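You operate a simulated robot arm through the tools that you are given. There is no shell and no other tool.

You are at the controls of a simulated robot arm. One attempt, no reset.

Task
Crimp the ferrule on the red hose end and stand it in the green parts tray.
Fine: set the dial to the size on the hose; one stroke only. Set down upright: what you pick out.

The check looks at the end state, three seconds after you hand in, the way a careful person would. Anything else that was tipped, shoved, dropped, spilled or broken makes it a failure.

Robot
A 7-joint arm with a two-finger parallel gripper, fixed in place. Base frame: the origin is on the floor under the middle of its stand, x ahead of it, y to its left, z up; the work surface is at about z = 860. Units: mm, rad, N and s.
With the tool pointing down near the work surface it reaches from about 340 to 740 mm from the base axis. Its first joint turns from -2.496 to 2.496 rad. Payload 3 kg.
Tool frame: the origin (TCP) lies between the finger pads and is the grasp point; the fingertips stand 30 mm ahead of it; z points along the fingers, y is the line along which they close. Largest opening 94 mm; finger width 28, thickness 10; the body of the gripper, 50 by 96 mm, starts 55 mm behind the TCP.
Orientation is that of the tool frame in the base frame, as a unit quaternion [x, y, z, w]. With the fingers straight down and closing along the base's y, the tool's x points along the base's -x, its y along +y and its z along -z.

Tools
- The arm moves only by the tool nudge_tool. Its argument "steps" is a list of rows, each a list of 3 entries, a list of its own where there are three numbers: the gripper command, from -1 (fully open) to 1 (shut), values between in proportion, then the shift along the base's x, y, z in mm, then the turn, a rotation vector about the base's x, y, z in rad. In form: [[hand, [dx, dy, dz], [wx, wy, wz]], ...]. A call has 1 to 20 rows; each row is the pose to reach, as a shift and turn from the pose commanded when the call began. Each row takes 0.2 s and may step no farther than 50 mm and 0.15 rad from the row before; otherwise, or with a gripper value out of range, the whole call is refused. A pose out of reach is approached as far as the arm can. The call stops where the force on the tool passes 50 N (or 10 N more than at its start, if that is more) or the arm is blocked; 0.2 s more then pass. The fingers move at their own pace (about 45 mm/s each) and stop on an object; they squeeze with about 40 N. The grip force told is the motor's: it shows also when the fingers shut on nothing. Time passes only in rows, and 0.2 s behind the last, so rows that repeat a pose let the fingers close. The reply holds the time, the measured pose of the TCP, the force on the tool along the base axes, the opening and the grip force, in the units named above and with some noise, with the torque about the TCP (base axes, N m) and any sound that the robot's microphone picked up, and new pictures: "pictures" is both (left out), scene, wrist or none.
- Cameras (640 x 400 px; columns grow to the right, rows downward): "scene" is fixed at [399.3, -647.8, 1646.3]; the picture's right is [0.97, -0.24, 0.00], its down [-0.12, -0.47, -0.87] and it looks along [0.21, 0.85, -0.49] (base axes); focal length 373 px, centre (320, 200). "wrist" rides on the gripper at [76, 14, -103] in the tool frame; the picture's right is [-0.18, 0.98, 0.00], its down [-0.75, -0.14, -0.64] and it looks along [-0.63, -0.12, 0.77] (tool axes); focal length 243 px, centre (320, 200). There is no depth. A picture from a camera that has moved, and an enlarged one, comes with that camera's place and axes in the base frame and with its lens.
- raise_lower(by): moves the trunk up (or, below 0, down) by that many mm; the arm rides with it, the base frame stays. It gives what a move gives, with no picture.
- enlarge(camera, box): a new picture of the part [left, top, right, bottom] of that camera's present view, enlarged. No time passes.
- sign_off(): hands the job in; it is judged then, once.

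Places have to be worked out from the pictures, the camera data and where the tool is seen. Open the gripper and draw the arm clear of the work before you hand the job in, unless the task says otherwise.

The tools are called after "Request:" as a command line: name --argument value ..., lists and objects as JSON in quotes. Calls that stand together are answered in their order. nudge_tool: Moves the arm, as the interface text tells. Its arguments: {"type":"object","properties":{"steps":{"type":"array"},"pictures":{"type":"string","enum":["both","scene","wrist","none"]}},"required":["steps"]} The other tools are called the same way: raise_lower (by) moves the trunk up or down; enlarge (camera, box) takes an enlarged picture of a part of a camera's view; sign_off () hands the job in.

At the start:

```text
clock: 0.0
tcp_pos: [538.2, 374.5, 1318.0]
ee_rot: [0.0, 1.0, 0.0, -0.001]
ft_force: [0.1, 0.1, -0.2]
ft_torque: [0.03, -0.03, 0.01]
finger_gap: 94.2
finger_force: 0.1
trunk travel left (down, up): [-225.0, 165.0]
```

scene: 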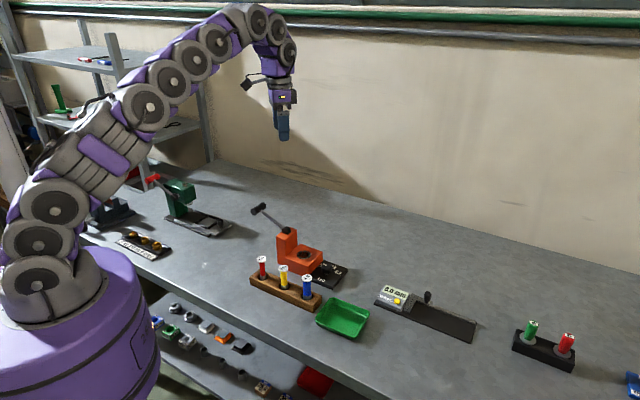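
wrist: 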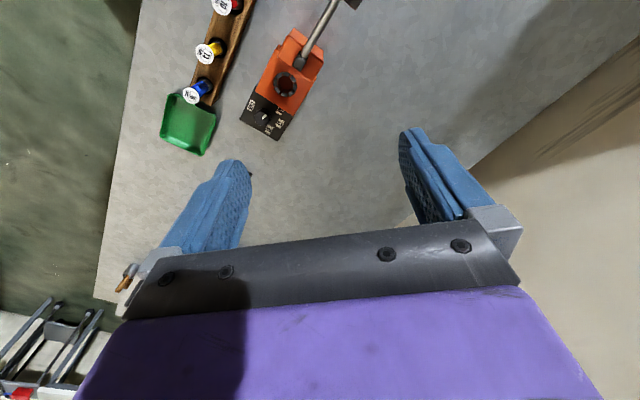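

The pictures show a wooden rack with red, yellow and blue hose ends, an orange crimper with a lever and a dial, and a green tray. I'll enlarge these areas to read the labels and see the mechanism.

Request:
enlarge --camera "scene" --box '[240, 190, 380, 345]'

Request:
enlarge --camera "wrist" --box '[150, 0, 370, 160]'

Request:
enlarge --camera "scene" --box '[360, 270, 640, 400]'

Request:
enlarge --camera "scene" --box '[80, 150, 260, 270]'

```text
2.58 times, centred on (310, 268) of scene
camera zoom: at [399.3, -647.8, 1646.3], right [0.97, -0.24, 0.0], down [-0.12, -0.47, -0.87], along [0.21, 0.85, -0.49], focal length 962 px, centre (346, 26)
```

zoom: 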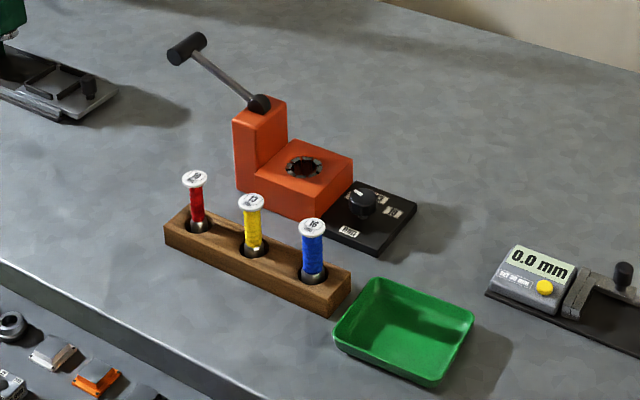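

```text
2.50 times, centred on (260, 80) of wrist
camera zoom: at [462.4, 390.2, 1420.0], right [0.18, 0.98, 0.0], down [0.75, -0.14, 0.64], along [0.63, -0.12, -0.77], focal length 606 px, centre (470, 500)
```

zoom: 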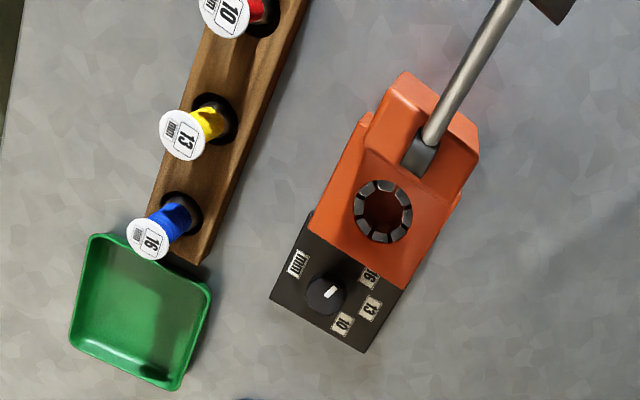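

```text
2.29 times, centred on (500, 335) of scene
camera zoom: at [399.3, -647.8, 1646.3], right [0.97, -0.24, 0.0], down [-0.12, -0.47, -0.87], along [0.21, 0.85, -0.49], focal length 852 px, centre (-91, -109)
```

zoom: 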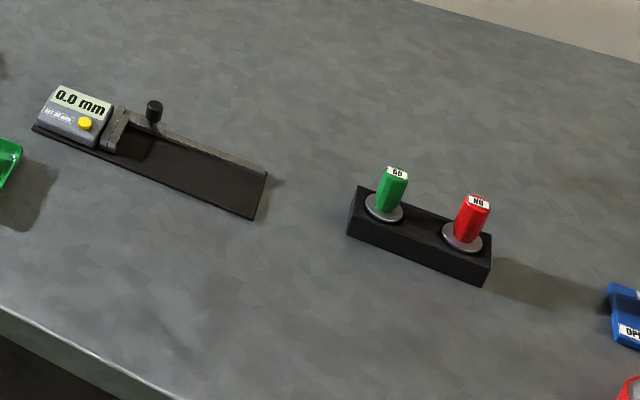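

```text
3.33 times, centred on (170, 210) of scene
camera zoom: at [399.3, -647.8, 1646.3], right [0.97, -0.24, 0.0], down [-0.12, -0.47, -0.87], along [0.21, 0.85, -0.49], focal length 1243 px, centre (820, 167)
```

zoom: 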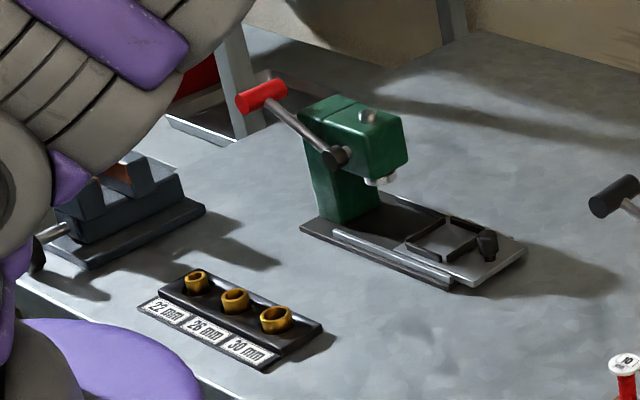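

The red hose is labelled 10 and stands near (442, 245). The crimper die is near (579, 298, 907), the dial knob near (637, 229, 900), and the lever handle near (465, 425, 1023). I'll move down and back for a closer wrist view of the lever and dial.

Request:
nudge_tool --steps '[[-1, [-15, -9, -42], [0, 0, 0]], [-1, [-29, -18, -84], [0, 0, 0]], [-1, [-44, -26, -126], [0, 0, 0]], [-1, [-58, -35, -168], [0, 0, 0]], [-1, [-58, -35, -168], [0, 0, 0]]]' --pictures "both"

```text
clock: 1.2
tcp_pos: [478.8, 337.4, 1149.2]
ee_rot: [0.001, 1.0, 0.0, 0.0]
ft_force: [-0.2, 0.6, -0.2]
ft_torque: [-0.03, 0.0, 0.0]
finger_gap: 94.3
finger_force: 0.1
trunk travel left (down, up): [-225.0, 165.0]
camera wrist: at [402.0, 352.7, 1251.1], right [0.18, 0.98, 0.0], down [0.75, -0.14, 0.64], along [0.63, -0.12, -0.77], focal length 243 px, centre (320, 200)
```

scene: 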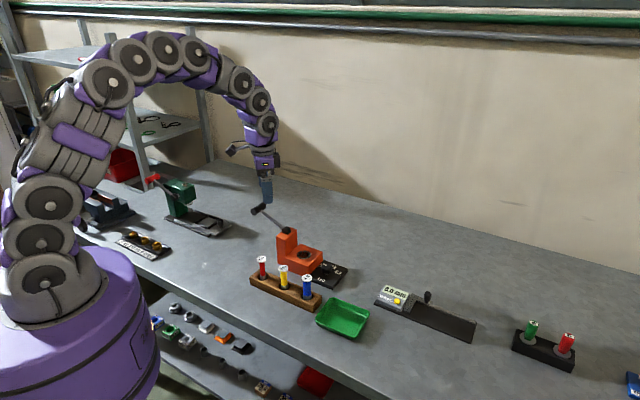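
wrist: 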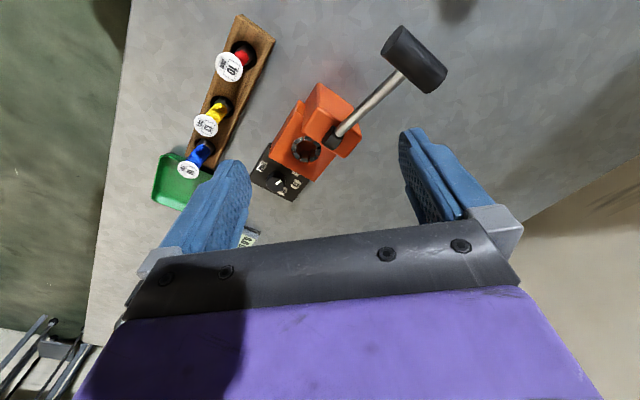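

Request:
enlarge --camera "wrist" --box '[230, 20, 460, 210]'

Request:
enlarge --camera "wrist" --box '[245, 125, 325, 205]'

Request:
enlarge --camera "scene" --box '[235, 195, 355, 295]'

Request:
enlarge --camera "wrist" --box '[150, 10, 290, 210]'

```text
2.11 times, centred on (345, 115) of wrist
camera zoom: at [402.0, 352.7, 1251.1], right [0.18, 0.98, 0.0], down [0.75, -0.14, 0.64], along [0.63, -0.12, -0.77], focal length 511 px, centre (267, 379)
```

zoom: 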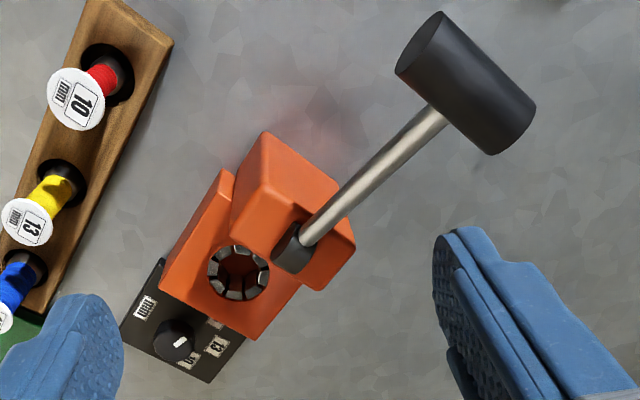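

```text
5.00 times, centred on (285, 165) of wrist
camera zoom: at [402.0, 352.7, 1251.1], right [0.18, 0.98, 0.0], down [0.75, -0.14, 0.64], along [0.63, -0.12, -0.77], focal length 1213 px, centre (495, 375)
```

zoom: 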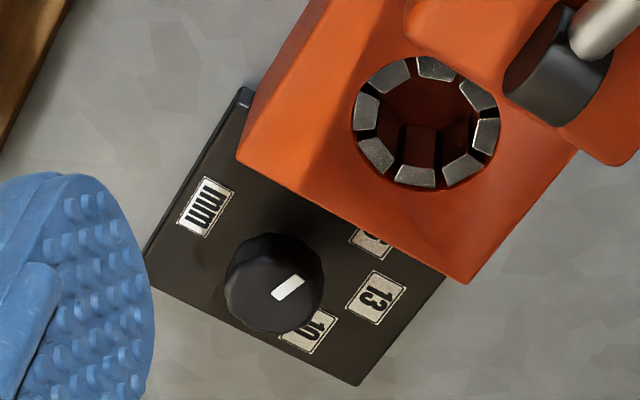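

```text
4.00 times, centred on (295, 245) of scene
camera zoom: at [399.3, -647.8, 1646.3], right [0.97, -0.24, 0.0], down [-0.12, -0.47, -0.87], along [0.21, 0.85, -0.49], focal length 1491 px, centre (420, 20)
```

zoom: 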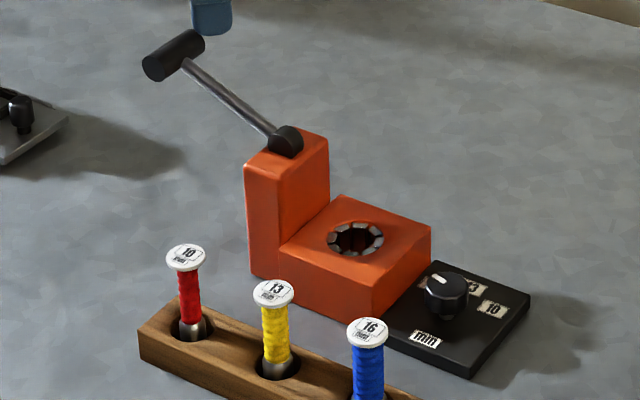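

```text
2.00 times, centred on (220, 110) of wrist
camera zoom: at [402.0, 352.7, 1251.1], right [0.18, 0.98, 0.0], down [0.75, -0.14, 0.64], along [0.63, -0.12, -0.77], focal length 485 px, centre (520, 380)
```

zoom: 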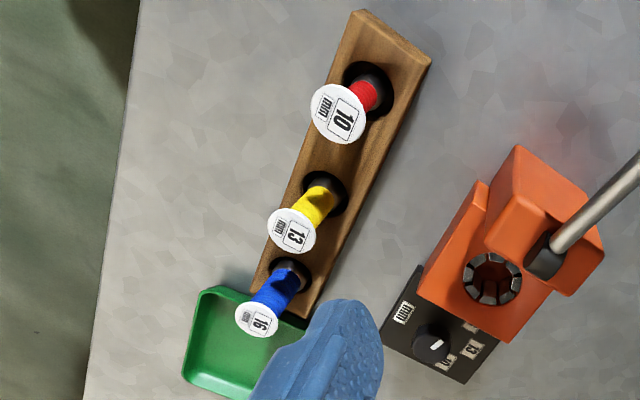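

The lever rises to the rear from a pivot near (533, 344, 980), with its handle at about (455, 420, 1026). The knob mark looks to be near 16, with the 10 label further clockwise. I'll move above the dial for a close look before touching it.

Request:
nudge_tool --steps '[[-1, [25, -18, -15], [0, 0, 0]], [-1, [50, -36, -35], [0, 0, 0]], [-1, [75, -54, -60], [0, 0, 0]], [-1, [100, -72, -85], [0, 0, 0]], [-1, [125, -90, -110], [0, 0, 0]], [-1, [146, -107, -135], [0, 0, 0]], [-1, [146, -107, -135], [0, 0, 0]]]' --pictures "both"

```text
clock: 2.8
tcp_pos: [624.6, 233.4, 1016.0]
ee_rot: [0.0, 1.0, 0.0, 0.0]
ft_force: [-0.9, -0.3, 0.1]
ft_torque: [-0.01, 0.02, -0.02]
finger_gap: 94.1
finger_force: 0.0
trunk travel left (down, up): [-225.0, 165.0]
camera wrist: at [548.0, 247.7, 1118.0], right [0.18, 0.98, 0.0], down [0.75, -0.14, 0.64], along [0.63, -0.12, -0.77], focal length 243 px, centre (320, 200)
```

scene: 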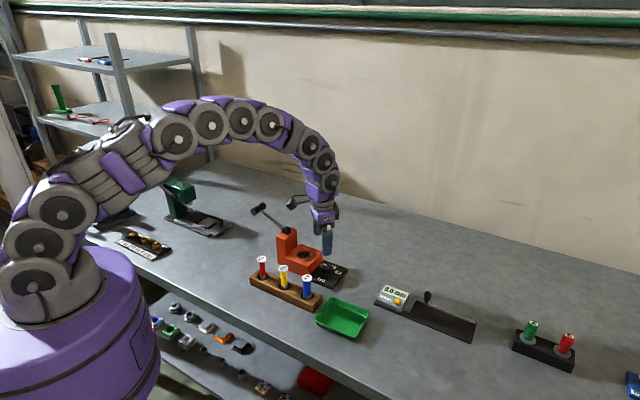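
wrist: 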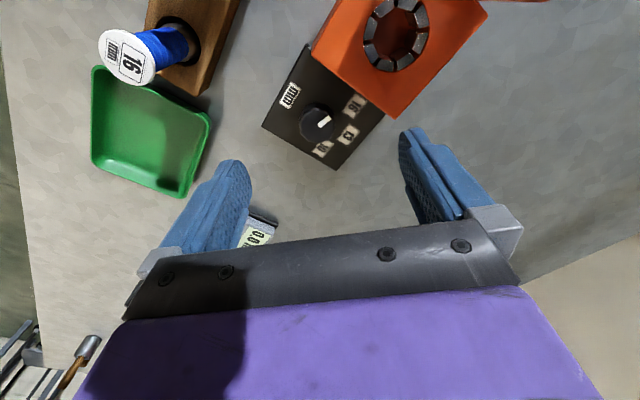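

Request:
enlarge --camera "wrist" --box '[255, 40, 405, 180]'

Request:
enlarge --camera "scene" --box '[265, 215, 365, 295]'

```text
2.86 times, centred on (330, 110) of wrist
camera zoom: at [548.0, 247.7, 1118.0], right [0.18, 0.98, 0.0], down [0.75, -0.14, 0.64], along [0.63, -0.12, -0.77], focal length 693 px, centre (291, 457)
```

zoom: 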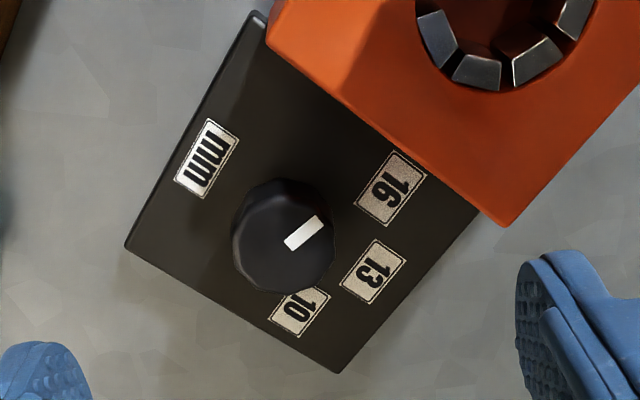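

```text
5.00 times, centred on (315, 255) of scene
camera zoom: at [399.3, -647.8, 1646.3], right [0.97, -0.24, 0.0], down [-0.12, -0.47, -0.87], along [0.21, 0.85, -0.49], focal length 1864 px, centre (345, -75)
```

zoom: 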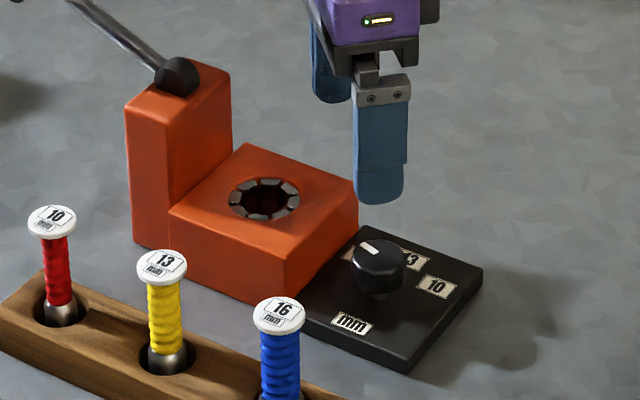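

The knob's top centre is near (636, 230, 906). Its mark points to about 116°, the labels sit at roughly 10 ≈ -5°, 13 ≈ 40° and 16 ≈ 86°, so it needs about -121° of turn. I'll yaw the gripper +60°, close partway and hover over the knob to check the centring.

Request:
nudge_tool --steps '[[-0.5, [2, -0.5, -5], [0, 0, 0.15]], [-0.2, [4, -1, -10], [0, 0, 0.3]], [-0.1, [6, -1.5, -20], [0, 0, 0.45]], [-0.1, [8, -2, -30], [0, 0, 0.6]], [-0.1, [10, -2.5, -40], [0, 0, 0.75]], [-0.1, [10, -2.5, -50], [0, 0, 0.9]], [-0.1, [10, -2.5, -55], [0, 0, 1.05]], [-0.1, [10, -2.5, -55], [0, 0, 1.05]]]' --pictures "both"

```text
clock: 4.6
tcp_pos: [634.6, 228.1, 962.0]
ee_rot: [-0.501, 0.865, 0.0, -0.001]
ft_force: [0.3, -0.4, 0.0]
ft_torque: [0.03, -0.03, -0.02]
finger_gap: 51.8
finger_force: 0.1
trunk travel left (down, up): [-225.0, 165.0]
camera wrist: at [584.4, 169.7, 1063.8], right [-0.76, 0.65, 0.0], down [0.5, 0.58, 0.64], along [0.41, 0.49, -0.77], focal length 243 px, centre (320, 200)
```

scene: 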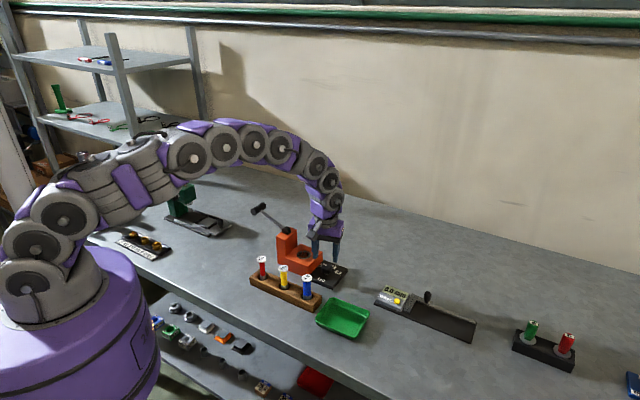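
wrist: 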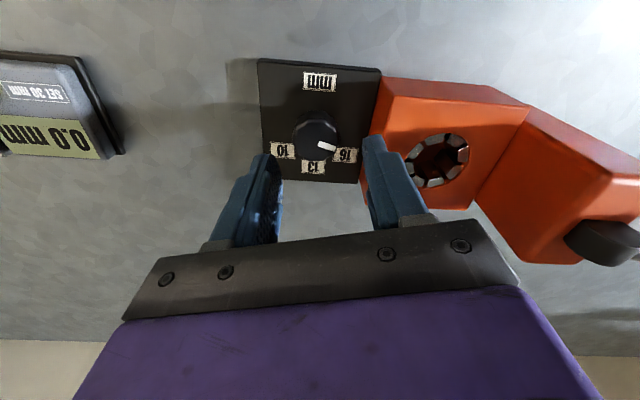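

The hover view shows the knob between the fingers, so I'll enlarge it to check the alignment and the mark's angle.

Request:
enlarge --camera "wrist" --box '[230, 40, 410, 220]'

```text
2.22 times, centred on (320, 130) of wrist
camera zoom: at [584.4, 169.7, 1063.8], right [-0.76, 0.65, 0.0], down [0.5, 0.58, 0.64], along [0.41, 0.49, -0.77], focal length 539 px, centre (320, 356)
```

zoom: 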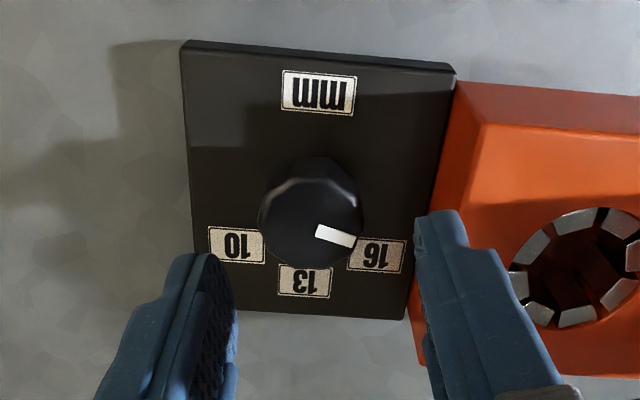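

Relative to the finger axis the knob sits about (+2, -2) mm off. I'll correct that, descend to fingertip z≈882, and close on the knob.

Request:
nudge_tool --steps '[[0.0, [2, -1.8, -12], [0, 0, 0]], [0.0, [2, -1.8, -24], [0, 0, 0]], [0.0, [2, -1.8, -36], [0, 0, 0]], [0.0, [2, -1.8, -48], [0, 0, 0]], [0.0, [2, -1.8, -48], [0, 0, 0]]]' --pictures "wrist"

```text
clock: 5.8
tcp_pos: [634.9, 225.2, 912.4]
ee_rot: [-0.501, 0.865, 0.001, -0.001]
ft_force: [-0.1, -0.3, 0.1]
ft_torque: [0.0, -0.02, 0.04]
finger_gap: 47.2
finger_force: 0.1
trunk travel left (down, up): [-225.0, 165.0]
camera wrist: at [585.4, 166.8, 1014.4], right [-0.76, 0.65, 0.0], down [0.5, 0.58, 0.64], along [0.42, 0.49, -0.77], focal length 243 px, centre (320, 200)
```

wrist: 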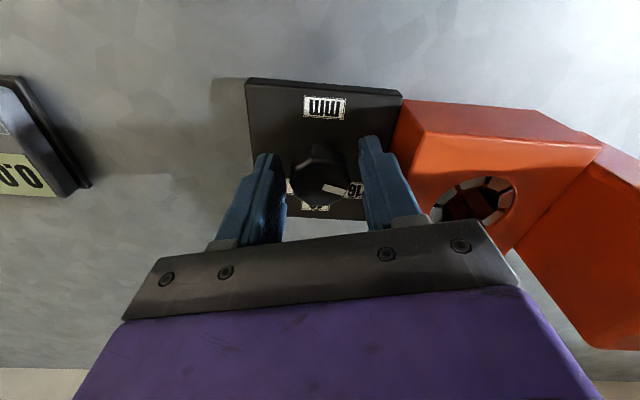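

Request:
enlarge --camera "wrist" --box '[240, 100, 410, 230]'

```text
3.08 times, centred on (325, 165) of wrist
camera zoom: at [585.4, 166.8, 1014.4], right [-0.76, 0.65, 0.0], down [0.5, 0.58, 0.64], along [0.42, 0.49, -0.77], focal length 746 px, centre (305, 308)
```

zoom: 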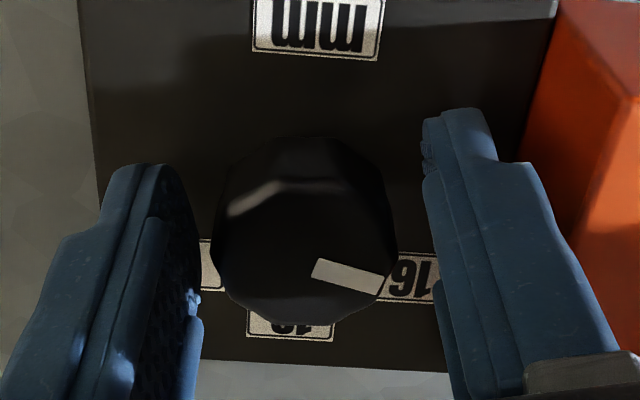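

The knob is well centred between the fingers. I'll close on it now and check the grip before turning.

Request:
nudge_tool --steps '[[0.6, [0, 0, 0], [0, 0, 0]], [1, [0, 0, 0], [0, 0, 0]], [1, [0, 0, 0], [0, 0, 0]]]' --pictures "wrist"

```text
clock: 6.6
tcp_pos: [636.3, 224.0, 913.4]
ee_rot: [-0.5, 0.866, 0.0, -0.001]
ft_force: [3.7, -2.2, -1.9]
ft_torque: [0.04, -0.33, 0.02]
finger_gap: 33.5
finger_force: 45.5
trunk travel left (down, up): [-225.0, 165.0]
camera wrist: at [586.0, 166.5, 1014.4], right [-0.76, 0.65, 0.0], down [0.5, 0.58, 0.64], along [0.42, 0.49, -0.77], focal length 243 px, centre (320, 200)
```

wrist: 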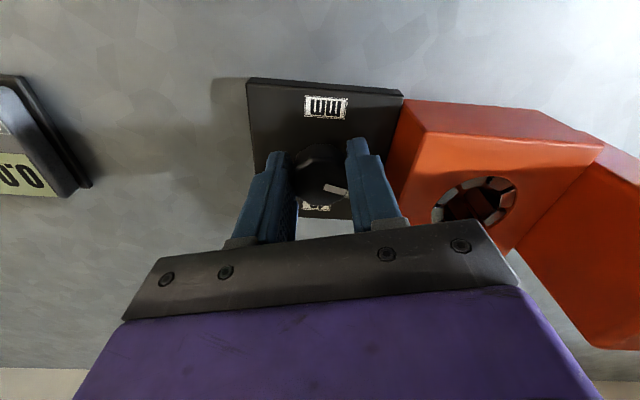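

The grip is on with a 33.5 mm gap and only about 4 N sideways. I'll turn the knob clockwise in part first and watch the forces.

Request:
nudge_tool --steps '[[1, [0, 0, 0], [0, 0, -0.12]], [1, [0, 0, 0], [0, 0, -0.24]], [1, [0, 0, 0], [0, 0, -0.36]], [1, [0, 0, 0], [0, 0, -0.48]], [1, [0, 0, 0], [0, 0, -0.6]], [1, [0, 0, 0], [0, 0, -0.72]], [1, [0, 0, 0], [0, 0, -0.84]], [1, [0, 0, 0], [0, 0, -0.96]], [1, [0, 0, 0], [0, 0, -1.05]]]' --pictures "wrist"

```text
clock: 8.6
tcp_pos: [634.7, 227.8, 912.5]
ee_rot: [0.001, 1.0, -0.001, -0.003]
ft_force: [-14.1, 3.3, -20.1]
ft_torque: [0.15, 0.05, 0.07]
finger_gap: 33.7
finger_force: 44.8
trunk travel left (down, up): [-225.0, 165.0]
camera wrist: at [558.8, 242.8, 1014.7], right [0.19, 0.98, 0.0], down [0.76, -0.14, 0.64], along [0.63, -0.12, -0.77], focal length 243 px, centre (320, 200)
```

wrist: 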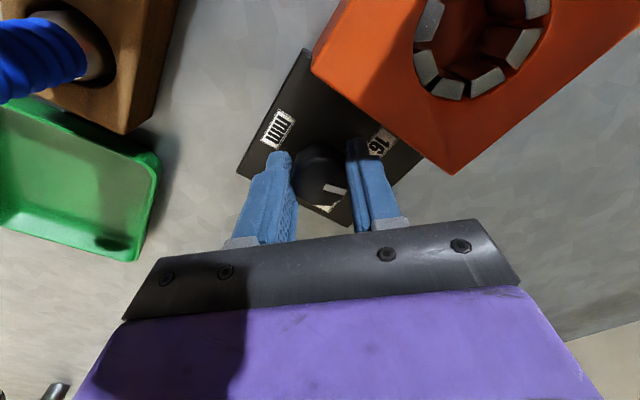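

The knob turned about 60° with the hand, but some side load built up (-14 N in x, -20 N in z). I'll release to relieve it and check the centring before the second part of the turn.

Request:
nudge_tool --steps '[[0.3, [0, 0, 0], [0, 0, 0]], [0.0, [0, 0, 0], [0, 0, 0]], [0.0, [0, 0, 0], [0, 0, 0]]]' --pictures "wrist"

Request:
enlarge --camera "wrist" --box '[240, 90, 410, 230]'

```text
clock: 9.4
tcp_pos: [637.0, 226.9, 914.2]
ee_rot: [0.0, 1.0, -0.001, 0.0]
ft_force: [-0.8, -0.1, -0.3]
ft_torque: [0.01, 0.01, -0.04]
finger_gap: 47.0
finger_force: 0.1
trunk travel left (down, up): [-225.0, 165.0]
camera wrist: at [559.9, 241.2, 1015.9], right [0.18, 0.98, 0.0], down [0.75, -0.14, 0.64], along [0.63, -0.12, -0.77], focal length 243 px, centre (320, 200)
```

wrist: 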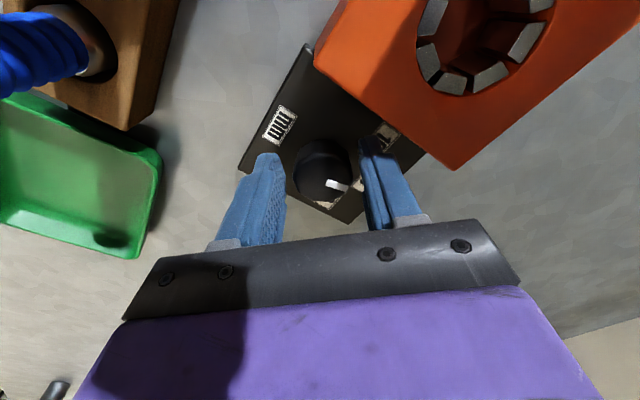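

```text
2.86 times, centred on (325, 160) of wrist
camera zoom: at [559.9, 241.2, 1015.9], right [0.18, 0.98, 0.0], down [0.75, -0.14, 0.64], along [0.63, -0.12, -0.77], focal length 693 px, centre (306, 314)
```

zoom: 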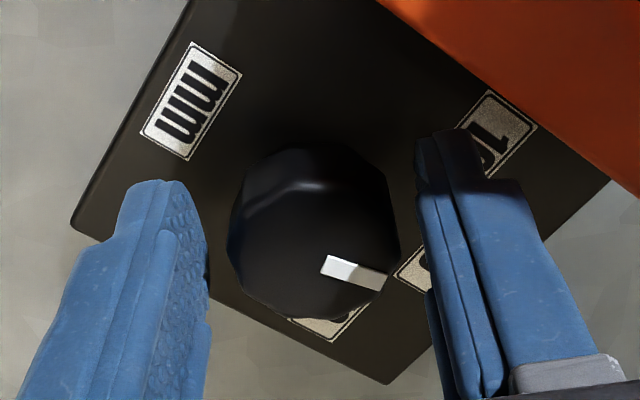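

With the fingers open the load is gone and the mark is now at about 60°. The knob sits about (-1, +1.5) mm from the TCP, so I'll shift by that, regrip and turn the remaining 60° or so.

Request:
nudge_tool --steps '[[0.0, [-1, 1.5, 0], [0, 0, 0]], [0.6, [-1, 1.5, 0], [0, 0, 0]], [1, [-1, 1.5, 0], [0, 0, 0]], [1, [-1, 1.5, 0], [0, 0, 0]], [1, [-1, 1.5, 0], [0, 0, -0.12]], [1, [-1, 1.5, 0], [0, 0, -0.24]], [1, [-1, 1.5, 0], [0, 0, -0.36]], [1, [-1, 1.5, 0], [0, 0, -0.48]], [1, [-1, 1.5, 0], [0, 0, -0.6]], [1, [-1, 1.5, 0], [0, 0, -0.72]], [1, [-1, 1.5, 0], [0, 0, -0.84]], [1, [-1, 1.5, 0], [0, 0, -0.96]], [1, [-1, 1.5, 0], [0, 0, -1.03]], [1, [-1, 1.5, 0], [0, 0, -1.03]]]' --pictures "wrist"

Request:
enlarge --camera "wrist" --box '[240, 90, 410, 230]'

```text
clock: 12.4
tcp_pos: [637.4, 230.8, 913.7]
ee_rot: [0.493, 0.87, 0.0, 0.001]
ft_force: [19.8, 14.0, 6.9]
ft_torque: [-0.12, -0.92, 0.07]
finger_gap: 33.4
finger_force: 44.9
trunk travel left (down, up): [-225.0, 165.0]
camera wrist: at [609.2, 303.0, 1015.5], right [0.94, 0.35, 0.0], down [0.26, -0.72, 0.64], along [0.23, -0.6, -0.77], focal length 243 px, centre (320, 200)
```

wrist: 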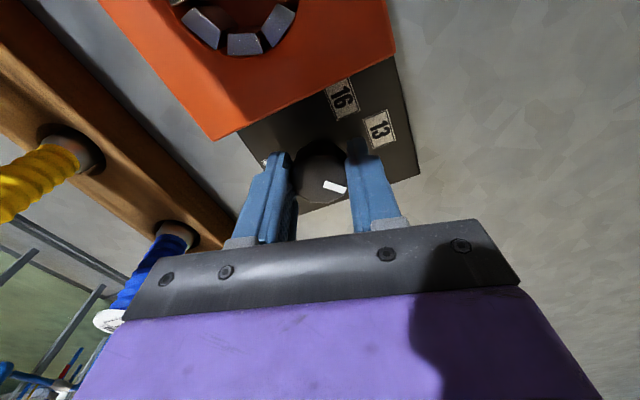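

```text
2.86 times, centred on (325, 160) of wrist
camera zoom: at [609.2, 303.0, 1015.5], right [0.94, 0.35, 0.0], down [0.26, -0.72, 0.64], along [0.23, -0.6, -0.77], focal length 693 px, centre (306, 314)
```

zoom: 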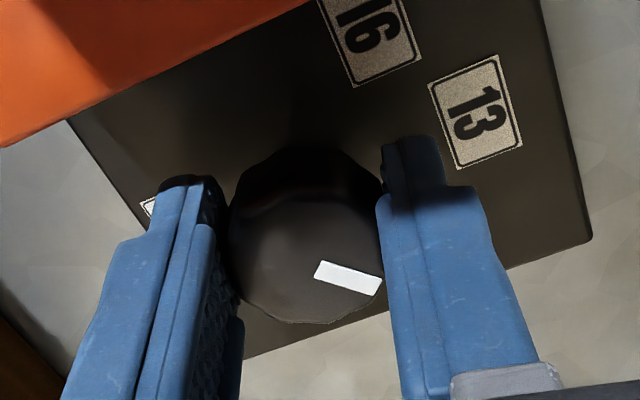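

The turn is done, with some side load from the imperfect centring. I'll open, lift clear and check which label the mark points at.

Request:
nudge_tool --steps '[[0.3, [0, 0, 0], [0, 0, 0]], [0.0, [0, 0, 0], [0, 0, 0]], [0.0, [0, 0, 20], [0, 0, 0]], [0.0, [0, 0, 45], [0, 0, 0]], [0.0, [0, 0, 75], [0, 0, 0]], [0.0, [0, 0, 75], [0, 0, 0]]]' --pictures "both"

Request:
enlarge --camera "wrist" --box '[240, 60, 420, 210]'

Request:
enlarge --camera "scene" --box '[265, 215, 365, 295]'

```text
clock: 13.8
tcp_pos: [634.2, 228.1, 987.0]
ee_rot: [0.493, 0.87, -0.001, 0.0]
ft_force: [0.1, 1.4, -0.3]
ft_torque: [-0.02, 0.0, -0.01]
finger_gap: 47.1
finger_force: 0.1
trunk travel left (down, up): [-225.0, 165.0]
camera wrist: at [607.4, 301.4, 1088.4], right [0.94, 0.35, 0.0], down [0.27, -0.72, 0.64], along [0.22, -0.6, -0.77], focal length 243 px, centre (320, 200)
```

scene: 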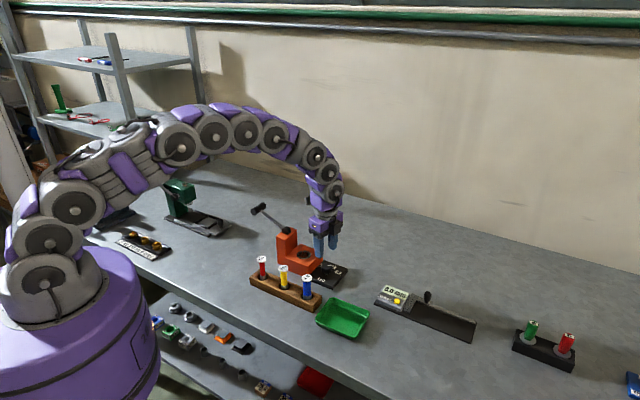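
wrist: 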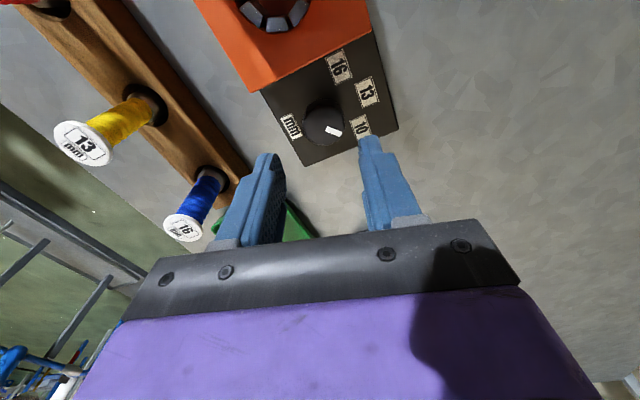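

```text
2.67 times, centred on (330, 135) of wrist
camera zoom: at [607.4, 301.4, 1088.4], right [0.94, 0.35, 0.0], down [0.27, -0.72, 0.64], along [0.22, -0.6, -0.77], focal length 647 px, centre (293, 373)
```

zoom: 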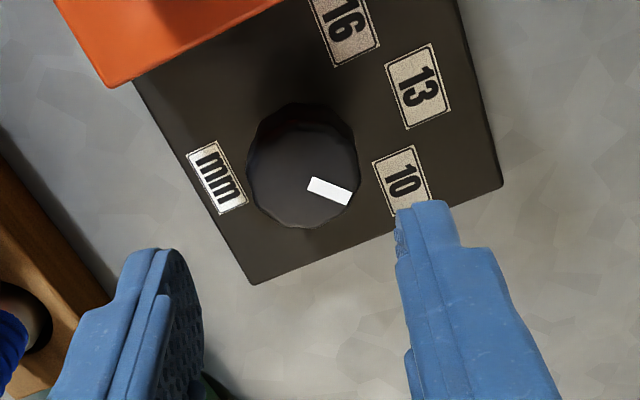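

```text
5.00 times, centred on (315, 255) of scene
camera zoom: at [399.3, -647.8, 1646.3], right [0.97, -0.24, 0.0], down [-0.12, -0.47, -0.87], along [0.21, 0.85, -0.49], focal length 1864 px, centre (345, -75)
```

zoom: 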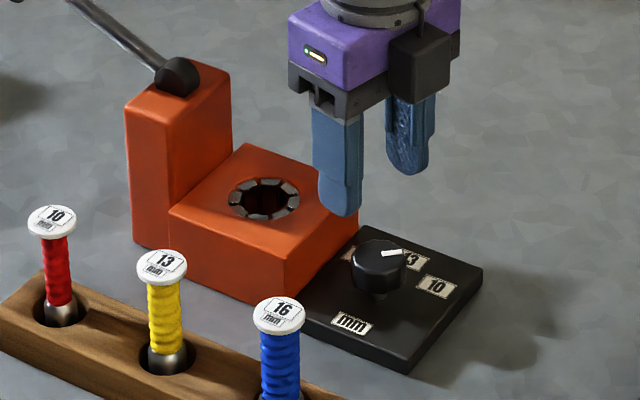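

The mark now points along about 0°, at the "10" label, which lies at about -1°. Next is the red hose near (442, 247), cap top at 955. I'll rise to clear the caps, set the yaw to -45° and hover above it.

Request:
nudge_tool --steps '[[-0.3, [0, 0, 45], [0, 0, 0]], [-0.6, [0, 0, 85], [0, 0, 0.1]], [-1, [-39, 3.5, 85], [0, 0, 0.2]], [-1, [-78, 7, 85], [0, 0, 0.245]], [-1, [-117, 10.5, 85], [0, 0, 0.245]], [-1, [-156, 14, 85], [0, 0, 0.245]], [-1, [-195, 17.5, 85], [0, 0, 0.245]], [-1, [-195, 17.5, 55], [0, 0, 0.245]], [-1, [-195, 17.5, 28], [0, 0, 0.245]], [-1, [-195, 17.5, 28], [0, 0, 0.245]]]' --pictures "both"

Request:
enlarge --camera "wrist" --box '[200, 40, 440, 230]'

```text
clock: 16.0
tcp_pos: [439.1, 248.2, 1018.6]
ee_rot: [0.383, 0.924, 0.0, 0.0]
ft_force: [-0.3, 0.6, -0.2]
ft_torque: [0.0, 0.01, -0.01]
finger_gap: 94.0
finger_force: 0.1
trunk travel left (down, up): [-225.0, 165.0]
camera wrist: at [395.7, 312.7, 1119.7], right [0.82, 0.57, 0.0], down [0.43, -0.63, 0.64], along [0.36, -0.53, -0.77], focal length 243 px, centre (320, 200)
```

scene: 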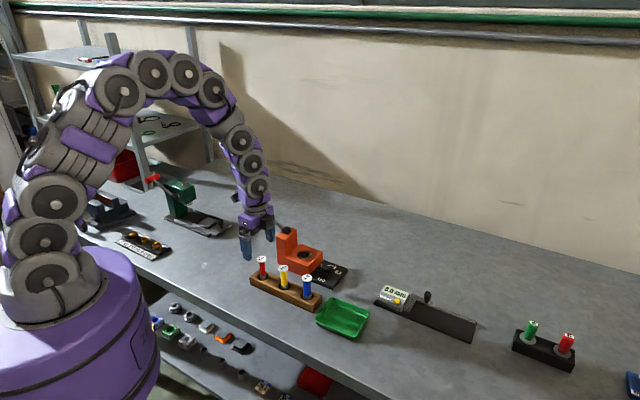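
wrist: 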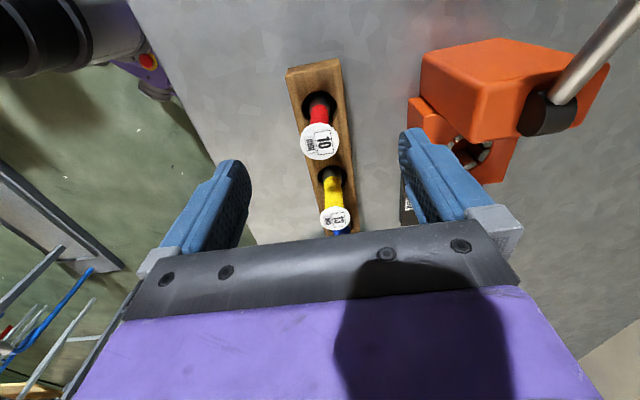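

```text
2.11 times, centred on (320, 135) of wrist
camera zoom: at [395.7, 312.7, 1119.7], right [0.82, 0.57, 0.0], down [0.43, -0.63, 0.64], along [0.36, -0.53, -0.77], focal length 511 px, centre (320, 337)
```

zoom: 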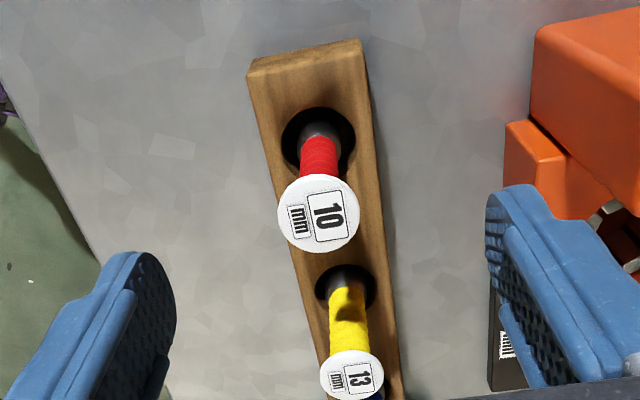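

The cap is on the tool axis and its top is near z≈960. Before descending I'll check the inner finger profile, because the 27 mm cap is wider than the 14 mm hose.

Request:
enlarge --camera "wrist" --box '[380, 110, 540, 270]'

Request:
enlarge --camera "scene" --box '[215, 180, 335, 310]'

Request:
enlarge --camera "wrist" --box '[130, 140, 270, 280]'

```text
2.50 times, centred on (460, 190) of wrist
camera zoom: at [395.7, 312.7, 1119.7], right [0.82, 0.57, 0.0], down [0.43, -0.63, 0.64], along [0.36, -0.53, -0.77], focal length 606 px, centre (-30, 225)
```

zoom: 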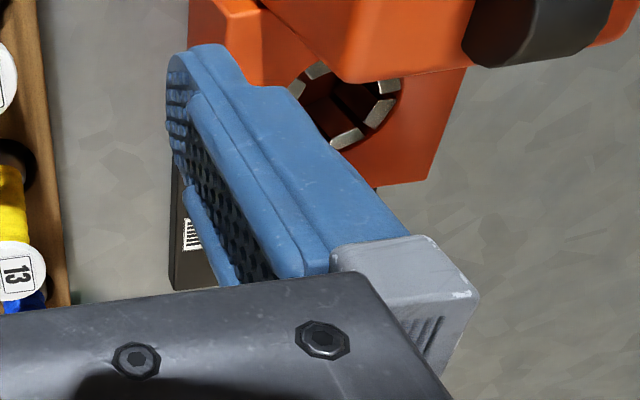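

```text
3.08 times, centred on (275, 245) of scene
camera zoom: at [399.3, -647.8, 1646.3], right [0.97, -0.24, 0.0], down [-0.12, -0.47, -0.87], along [0.21, 0.85, -0.49], focal length 1147 px, centre (458, 62)
```

zoom: 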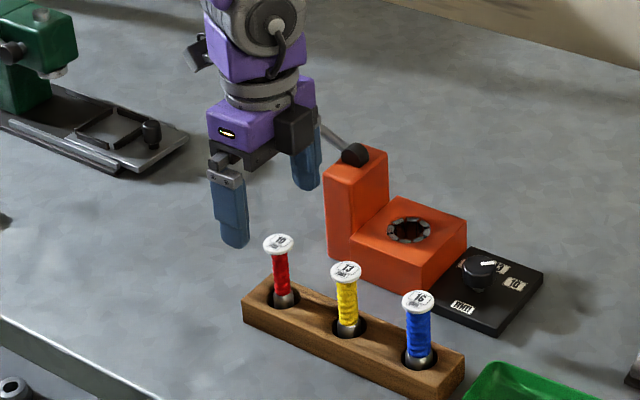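

```text
2.86 times, centred on (200, 210) of wrist
camera zoom: at [395.7, 312.7, 1119.7], right [0.82, 0.57, 0.0], down [0.43, -0.63, 0.64], along [0.36, -0.53, -0.77], focal length 693 px, centre (663, 171)
```

zoom: 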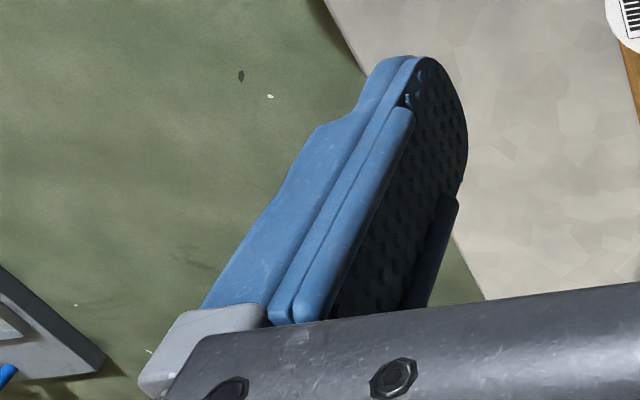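

The inner finger faces are flat along their length, so they will close on the cap rim first. I'll descend so the cap sits near the TCP, with fingertips at about 918, well above the rack top at 881.

Request:
nudge_tool --steps '[[-1, [1, -1, -20], [0, 0, 0]], [-1, [1, -1, -40], [0, 0, 0]], [-1, [1, -1, -55], [0, 0, 0]], [-1, [1, -1, -66], [0, 0, 0]], [-1, [1, -1, -66], [0, 0, 0]]]' --pictures "both"

Request:
enlarge --camera "wrist" --box '[200, 60, 440, 250]'

Request:
enlarge --camera "scene" --box '[215, 210, 335, 310]'

```text
clock: 17.2
tcp_pos: [442.3, 245.0, 950.9]
ee_rot: [0.383, 0.924, 0.0, 0.0]
ft_force: [0.7, -1.1, 0.2]
ft_torque: [-0.01, 0.02, -0.01]
finger_gap: 93.9
finger_force: 0.0
trunk travel left (down, up): [-225.0, 165.0]
camera wrist: at [397.6, 309.6, 1052.8], right [0.82, 0.57, 0.0], down [0.43, -0.63, 0.64], along [0.36, -0.53, -0.77], focal length 243 px, centre (320, 200)
```

scene: 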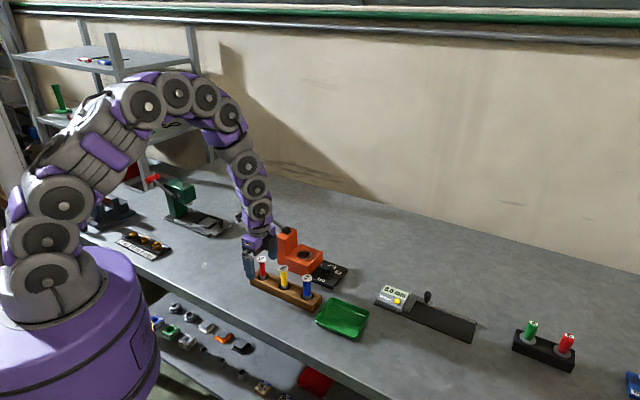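
wrist: 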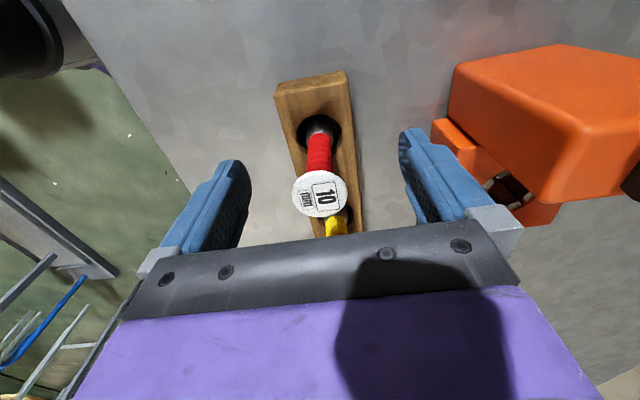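

```text
2.11 times, centred on (320, 155) of wrist
camera zoom: at [397.6, 309.6, 1052.8], right [0.82, 0.57, 0.0], down [0.43, -0.63, 0.64], along [0.36, -0.53, -0.77], focal length 511 px, centre (320, 295)
```

zoom: 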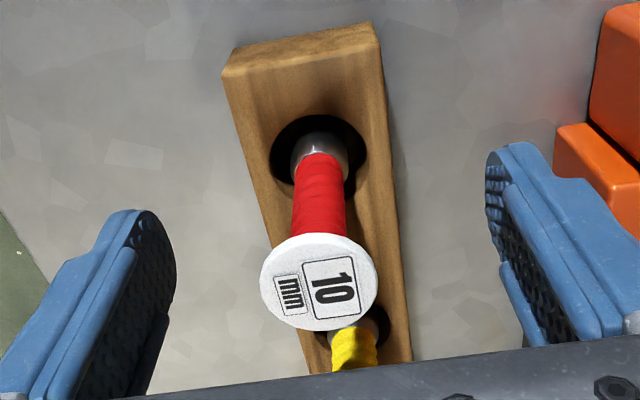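

```text
4.00 times, centred on (275, 260) of scene
camera zoom: at [399.3, -647.8, 1646.3], right [0.97, -0.24, 0.0], down [-0.12, -0.47, -0.87], along [0.21, 0.85, -0.49], focal length 1491 px, centre (500, -40)
```

zoom: 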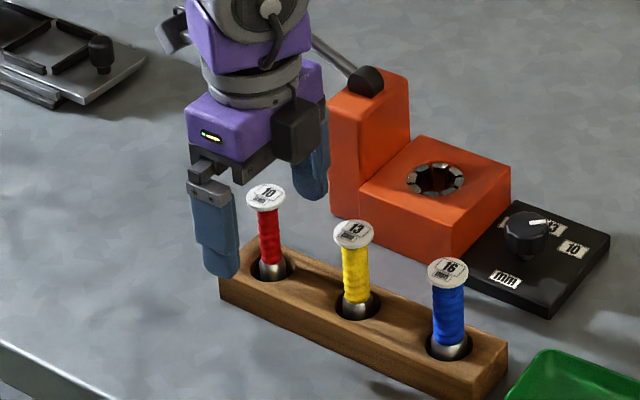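

The cap is centred between the fingers and sits just above the TCP. I'll close the gripper on it.

Request:
nudge_tool --steps '[[0.2, [0, 0, 0], [0, 0, 0]], [0.2, [0, 0, 0], [0, 0, 0]], [0.2, [0, 0, 0], [0, 0, 0]], [0.5, [0, 0, 0], [0, 0, 0]], [1, [0, 0, 0], [0, 0, 0]], [1, [0, 0, 0], [0, 0, 0]], [1, [0, 0, 0], [0, 0, 0]]]' --pictures "wrist"

Request:
enlarge --camera "wrist" --box '[200, 60, 440, 250]'

Request:
enlarge --camera "scene" --box '[215, 210, 335, 310]'

```text
clock: 18.8
tcp_pos: [442.0, 246.1, 951.9]
ee_rot: [0.383, 0.924, 0.0, 0.0]
ft_force: [0.6, 0.0, 0.4]
ft_torque: [-0.03, 0.04, 0.0]
finger_gap: 13.9
finger_force: 40.1
trunk travel left (down, up): [-225.0, 165.0]
camera wrist: at [397.7, 309.7, 1053.0], right [0.82, 0.57, 0.0], down [0.43, -0.63, 0.64], along [0.36, -0.53, -0.77], focal length 243 px, centre (320, 200)
```

wrist: 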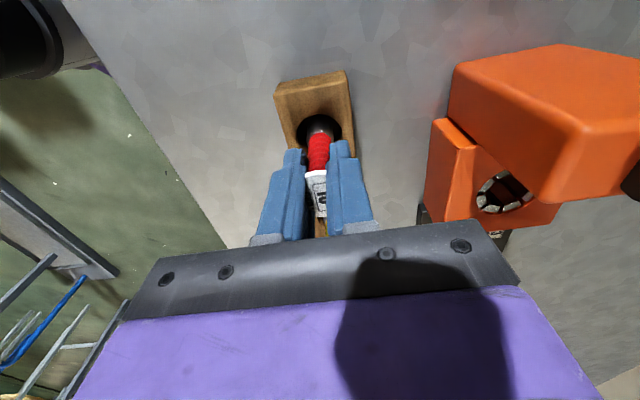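

```text
2.11 times, centred on (320, 155) of wrist
camera zoom: at [397.7, 309.7, 1053.0], right [0.82, 0.57, 0.0], down [0.43, -0.63, 0.64], along [0.36, -0.53, -0.77], focal length 511 px, centre (320, 295)
```

zoom: 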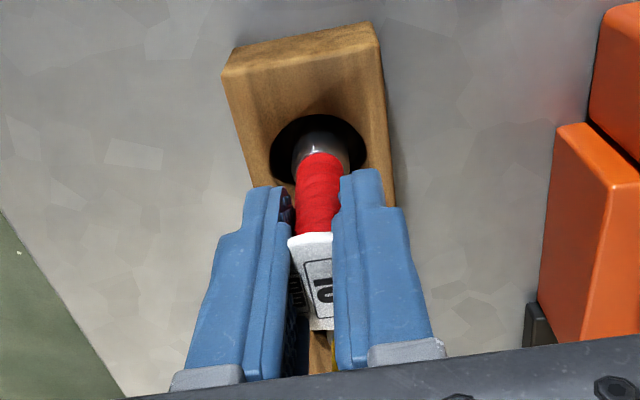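

```text
4.00 times, centred on (275, 260) of scene
camera zoom: at [399.3, -647.8, 1646.3], right [0.97, -0.24, 0.0], down [-0.12, -0.47, -0.87], along [0.21, 0.85, -0.49], focal length 1491 px, centre (500, -40)
```

zoom: 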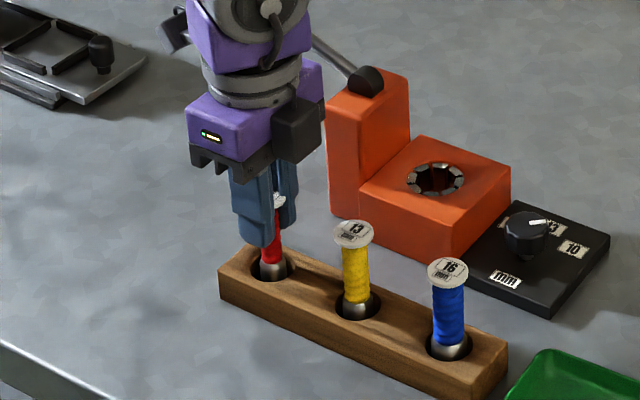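

The gap closed to 13.9 mm, so the fingers hold the hose body directly and the cap didn't block them. I'll lift straight up and check that the hose comes out cleanly.

Request:
nudge_tool --steps '[[1, [0, 0, 10], [0, 0, 0]], [1, [0, 0, 30], [0, 0, 0]], [1, [0, 0, 60], [0, 0, 0]], [1, [0, 0, 100], [0, 0, 0]], [1, [0, 0, 140], [0, 0, 0]], [1, [0, 0, 140], [0, 0, 0]]]' --pictures "both"

Request:
enlarge --camera "scene" --box '[215, 160, 345, 310]'

Request:
enlarge --camera "wrist" --box '[200, 60, 440, 250]'

```text
clock: 20.2
tcp_pos: [439.6, 243.4, 1091.6]
ee_rot: [0.383, 0.924, -0.001, 0.0]
ft_force: [0.5, -1.3, -1.4]
ft_torque: [0.03, 0.02, 0.02]
finger_gap: 14.0
finger_force: 40.0
trunk travel left (down, up): [-225.0, 165.0]
camera wrist: at [395.0, 308.0, 1193.9], right [0.83, 0.56, 0.0], down [0.43, -0.63, 0.64], along [0.36, -0.53, -0.77], focal length 243 px, centre (320, 200)
```

scene: 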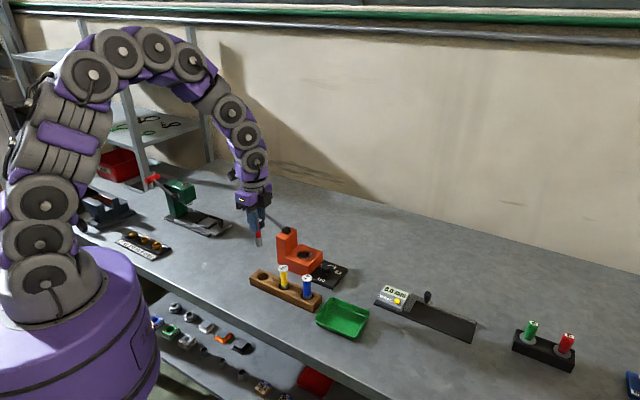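
wrist: 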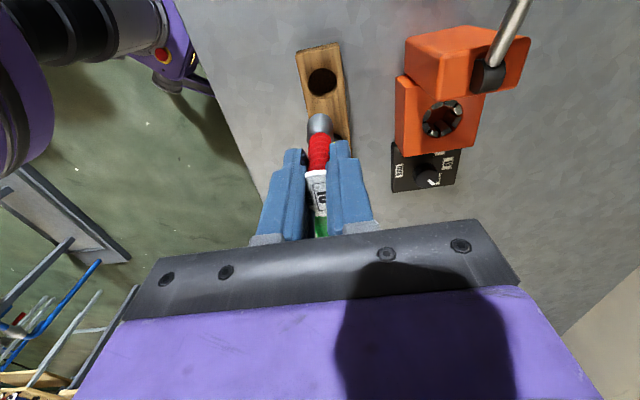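

```text
2.67 times, centred on (280, 235) of scene
camera zoom: at [399.3, -647.8, 1646.3], right [0.97, -0.24, 0.0], down [-0.12, -0.47, -0.87], along [0.21, 0.85, -0.49], focal length 994 px, centre (427, 107)
```

zoom: 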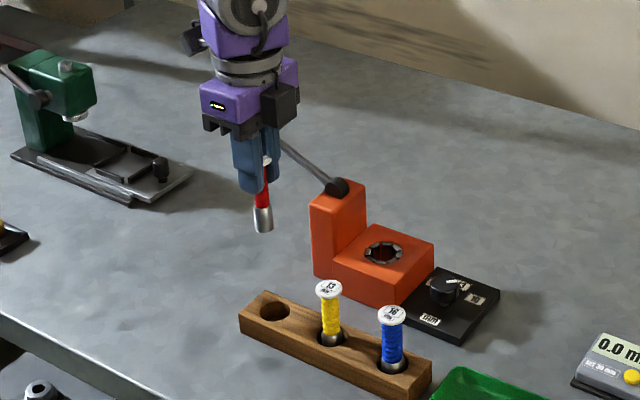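

```text
2.11 times, centred on (320, 155) of wrist
camera zoom: at [395.0, 308.0, 1193.9], right [0.83, 0.56, 0.0], down [0.43, -0.63, 0.64], along [0.36, -0.53, -0.77], focal length 511 px, centre (320, 295)
```

zoom: 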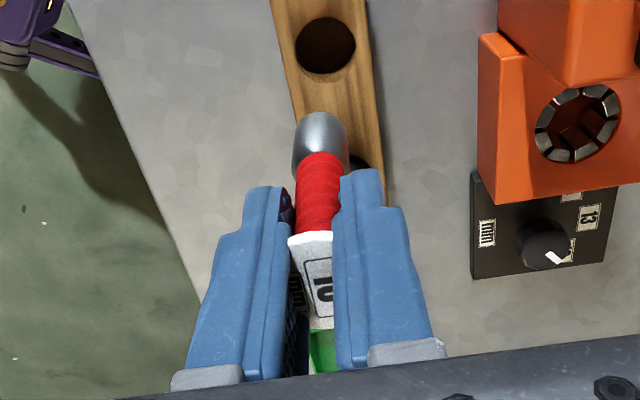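

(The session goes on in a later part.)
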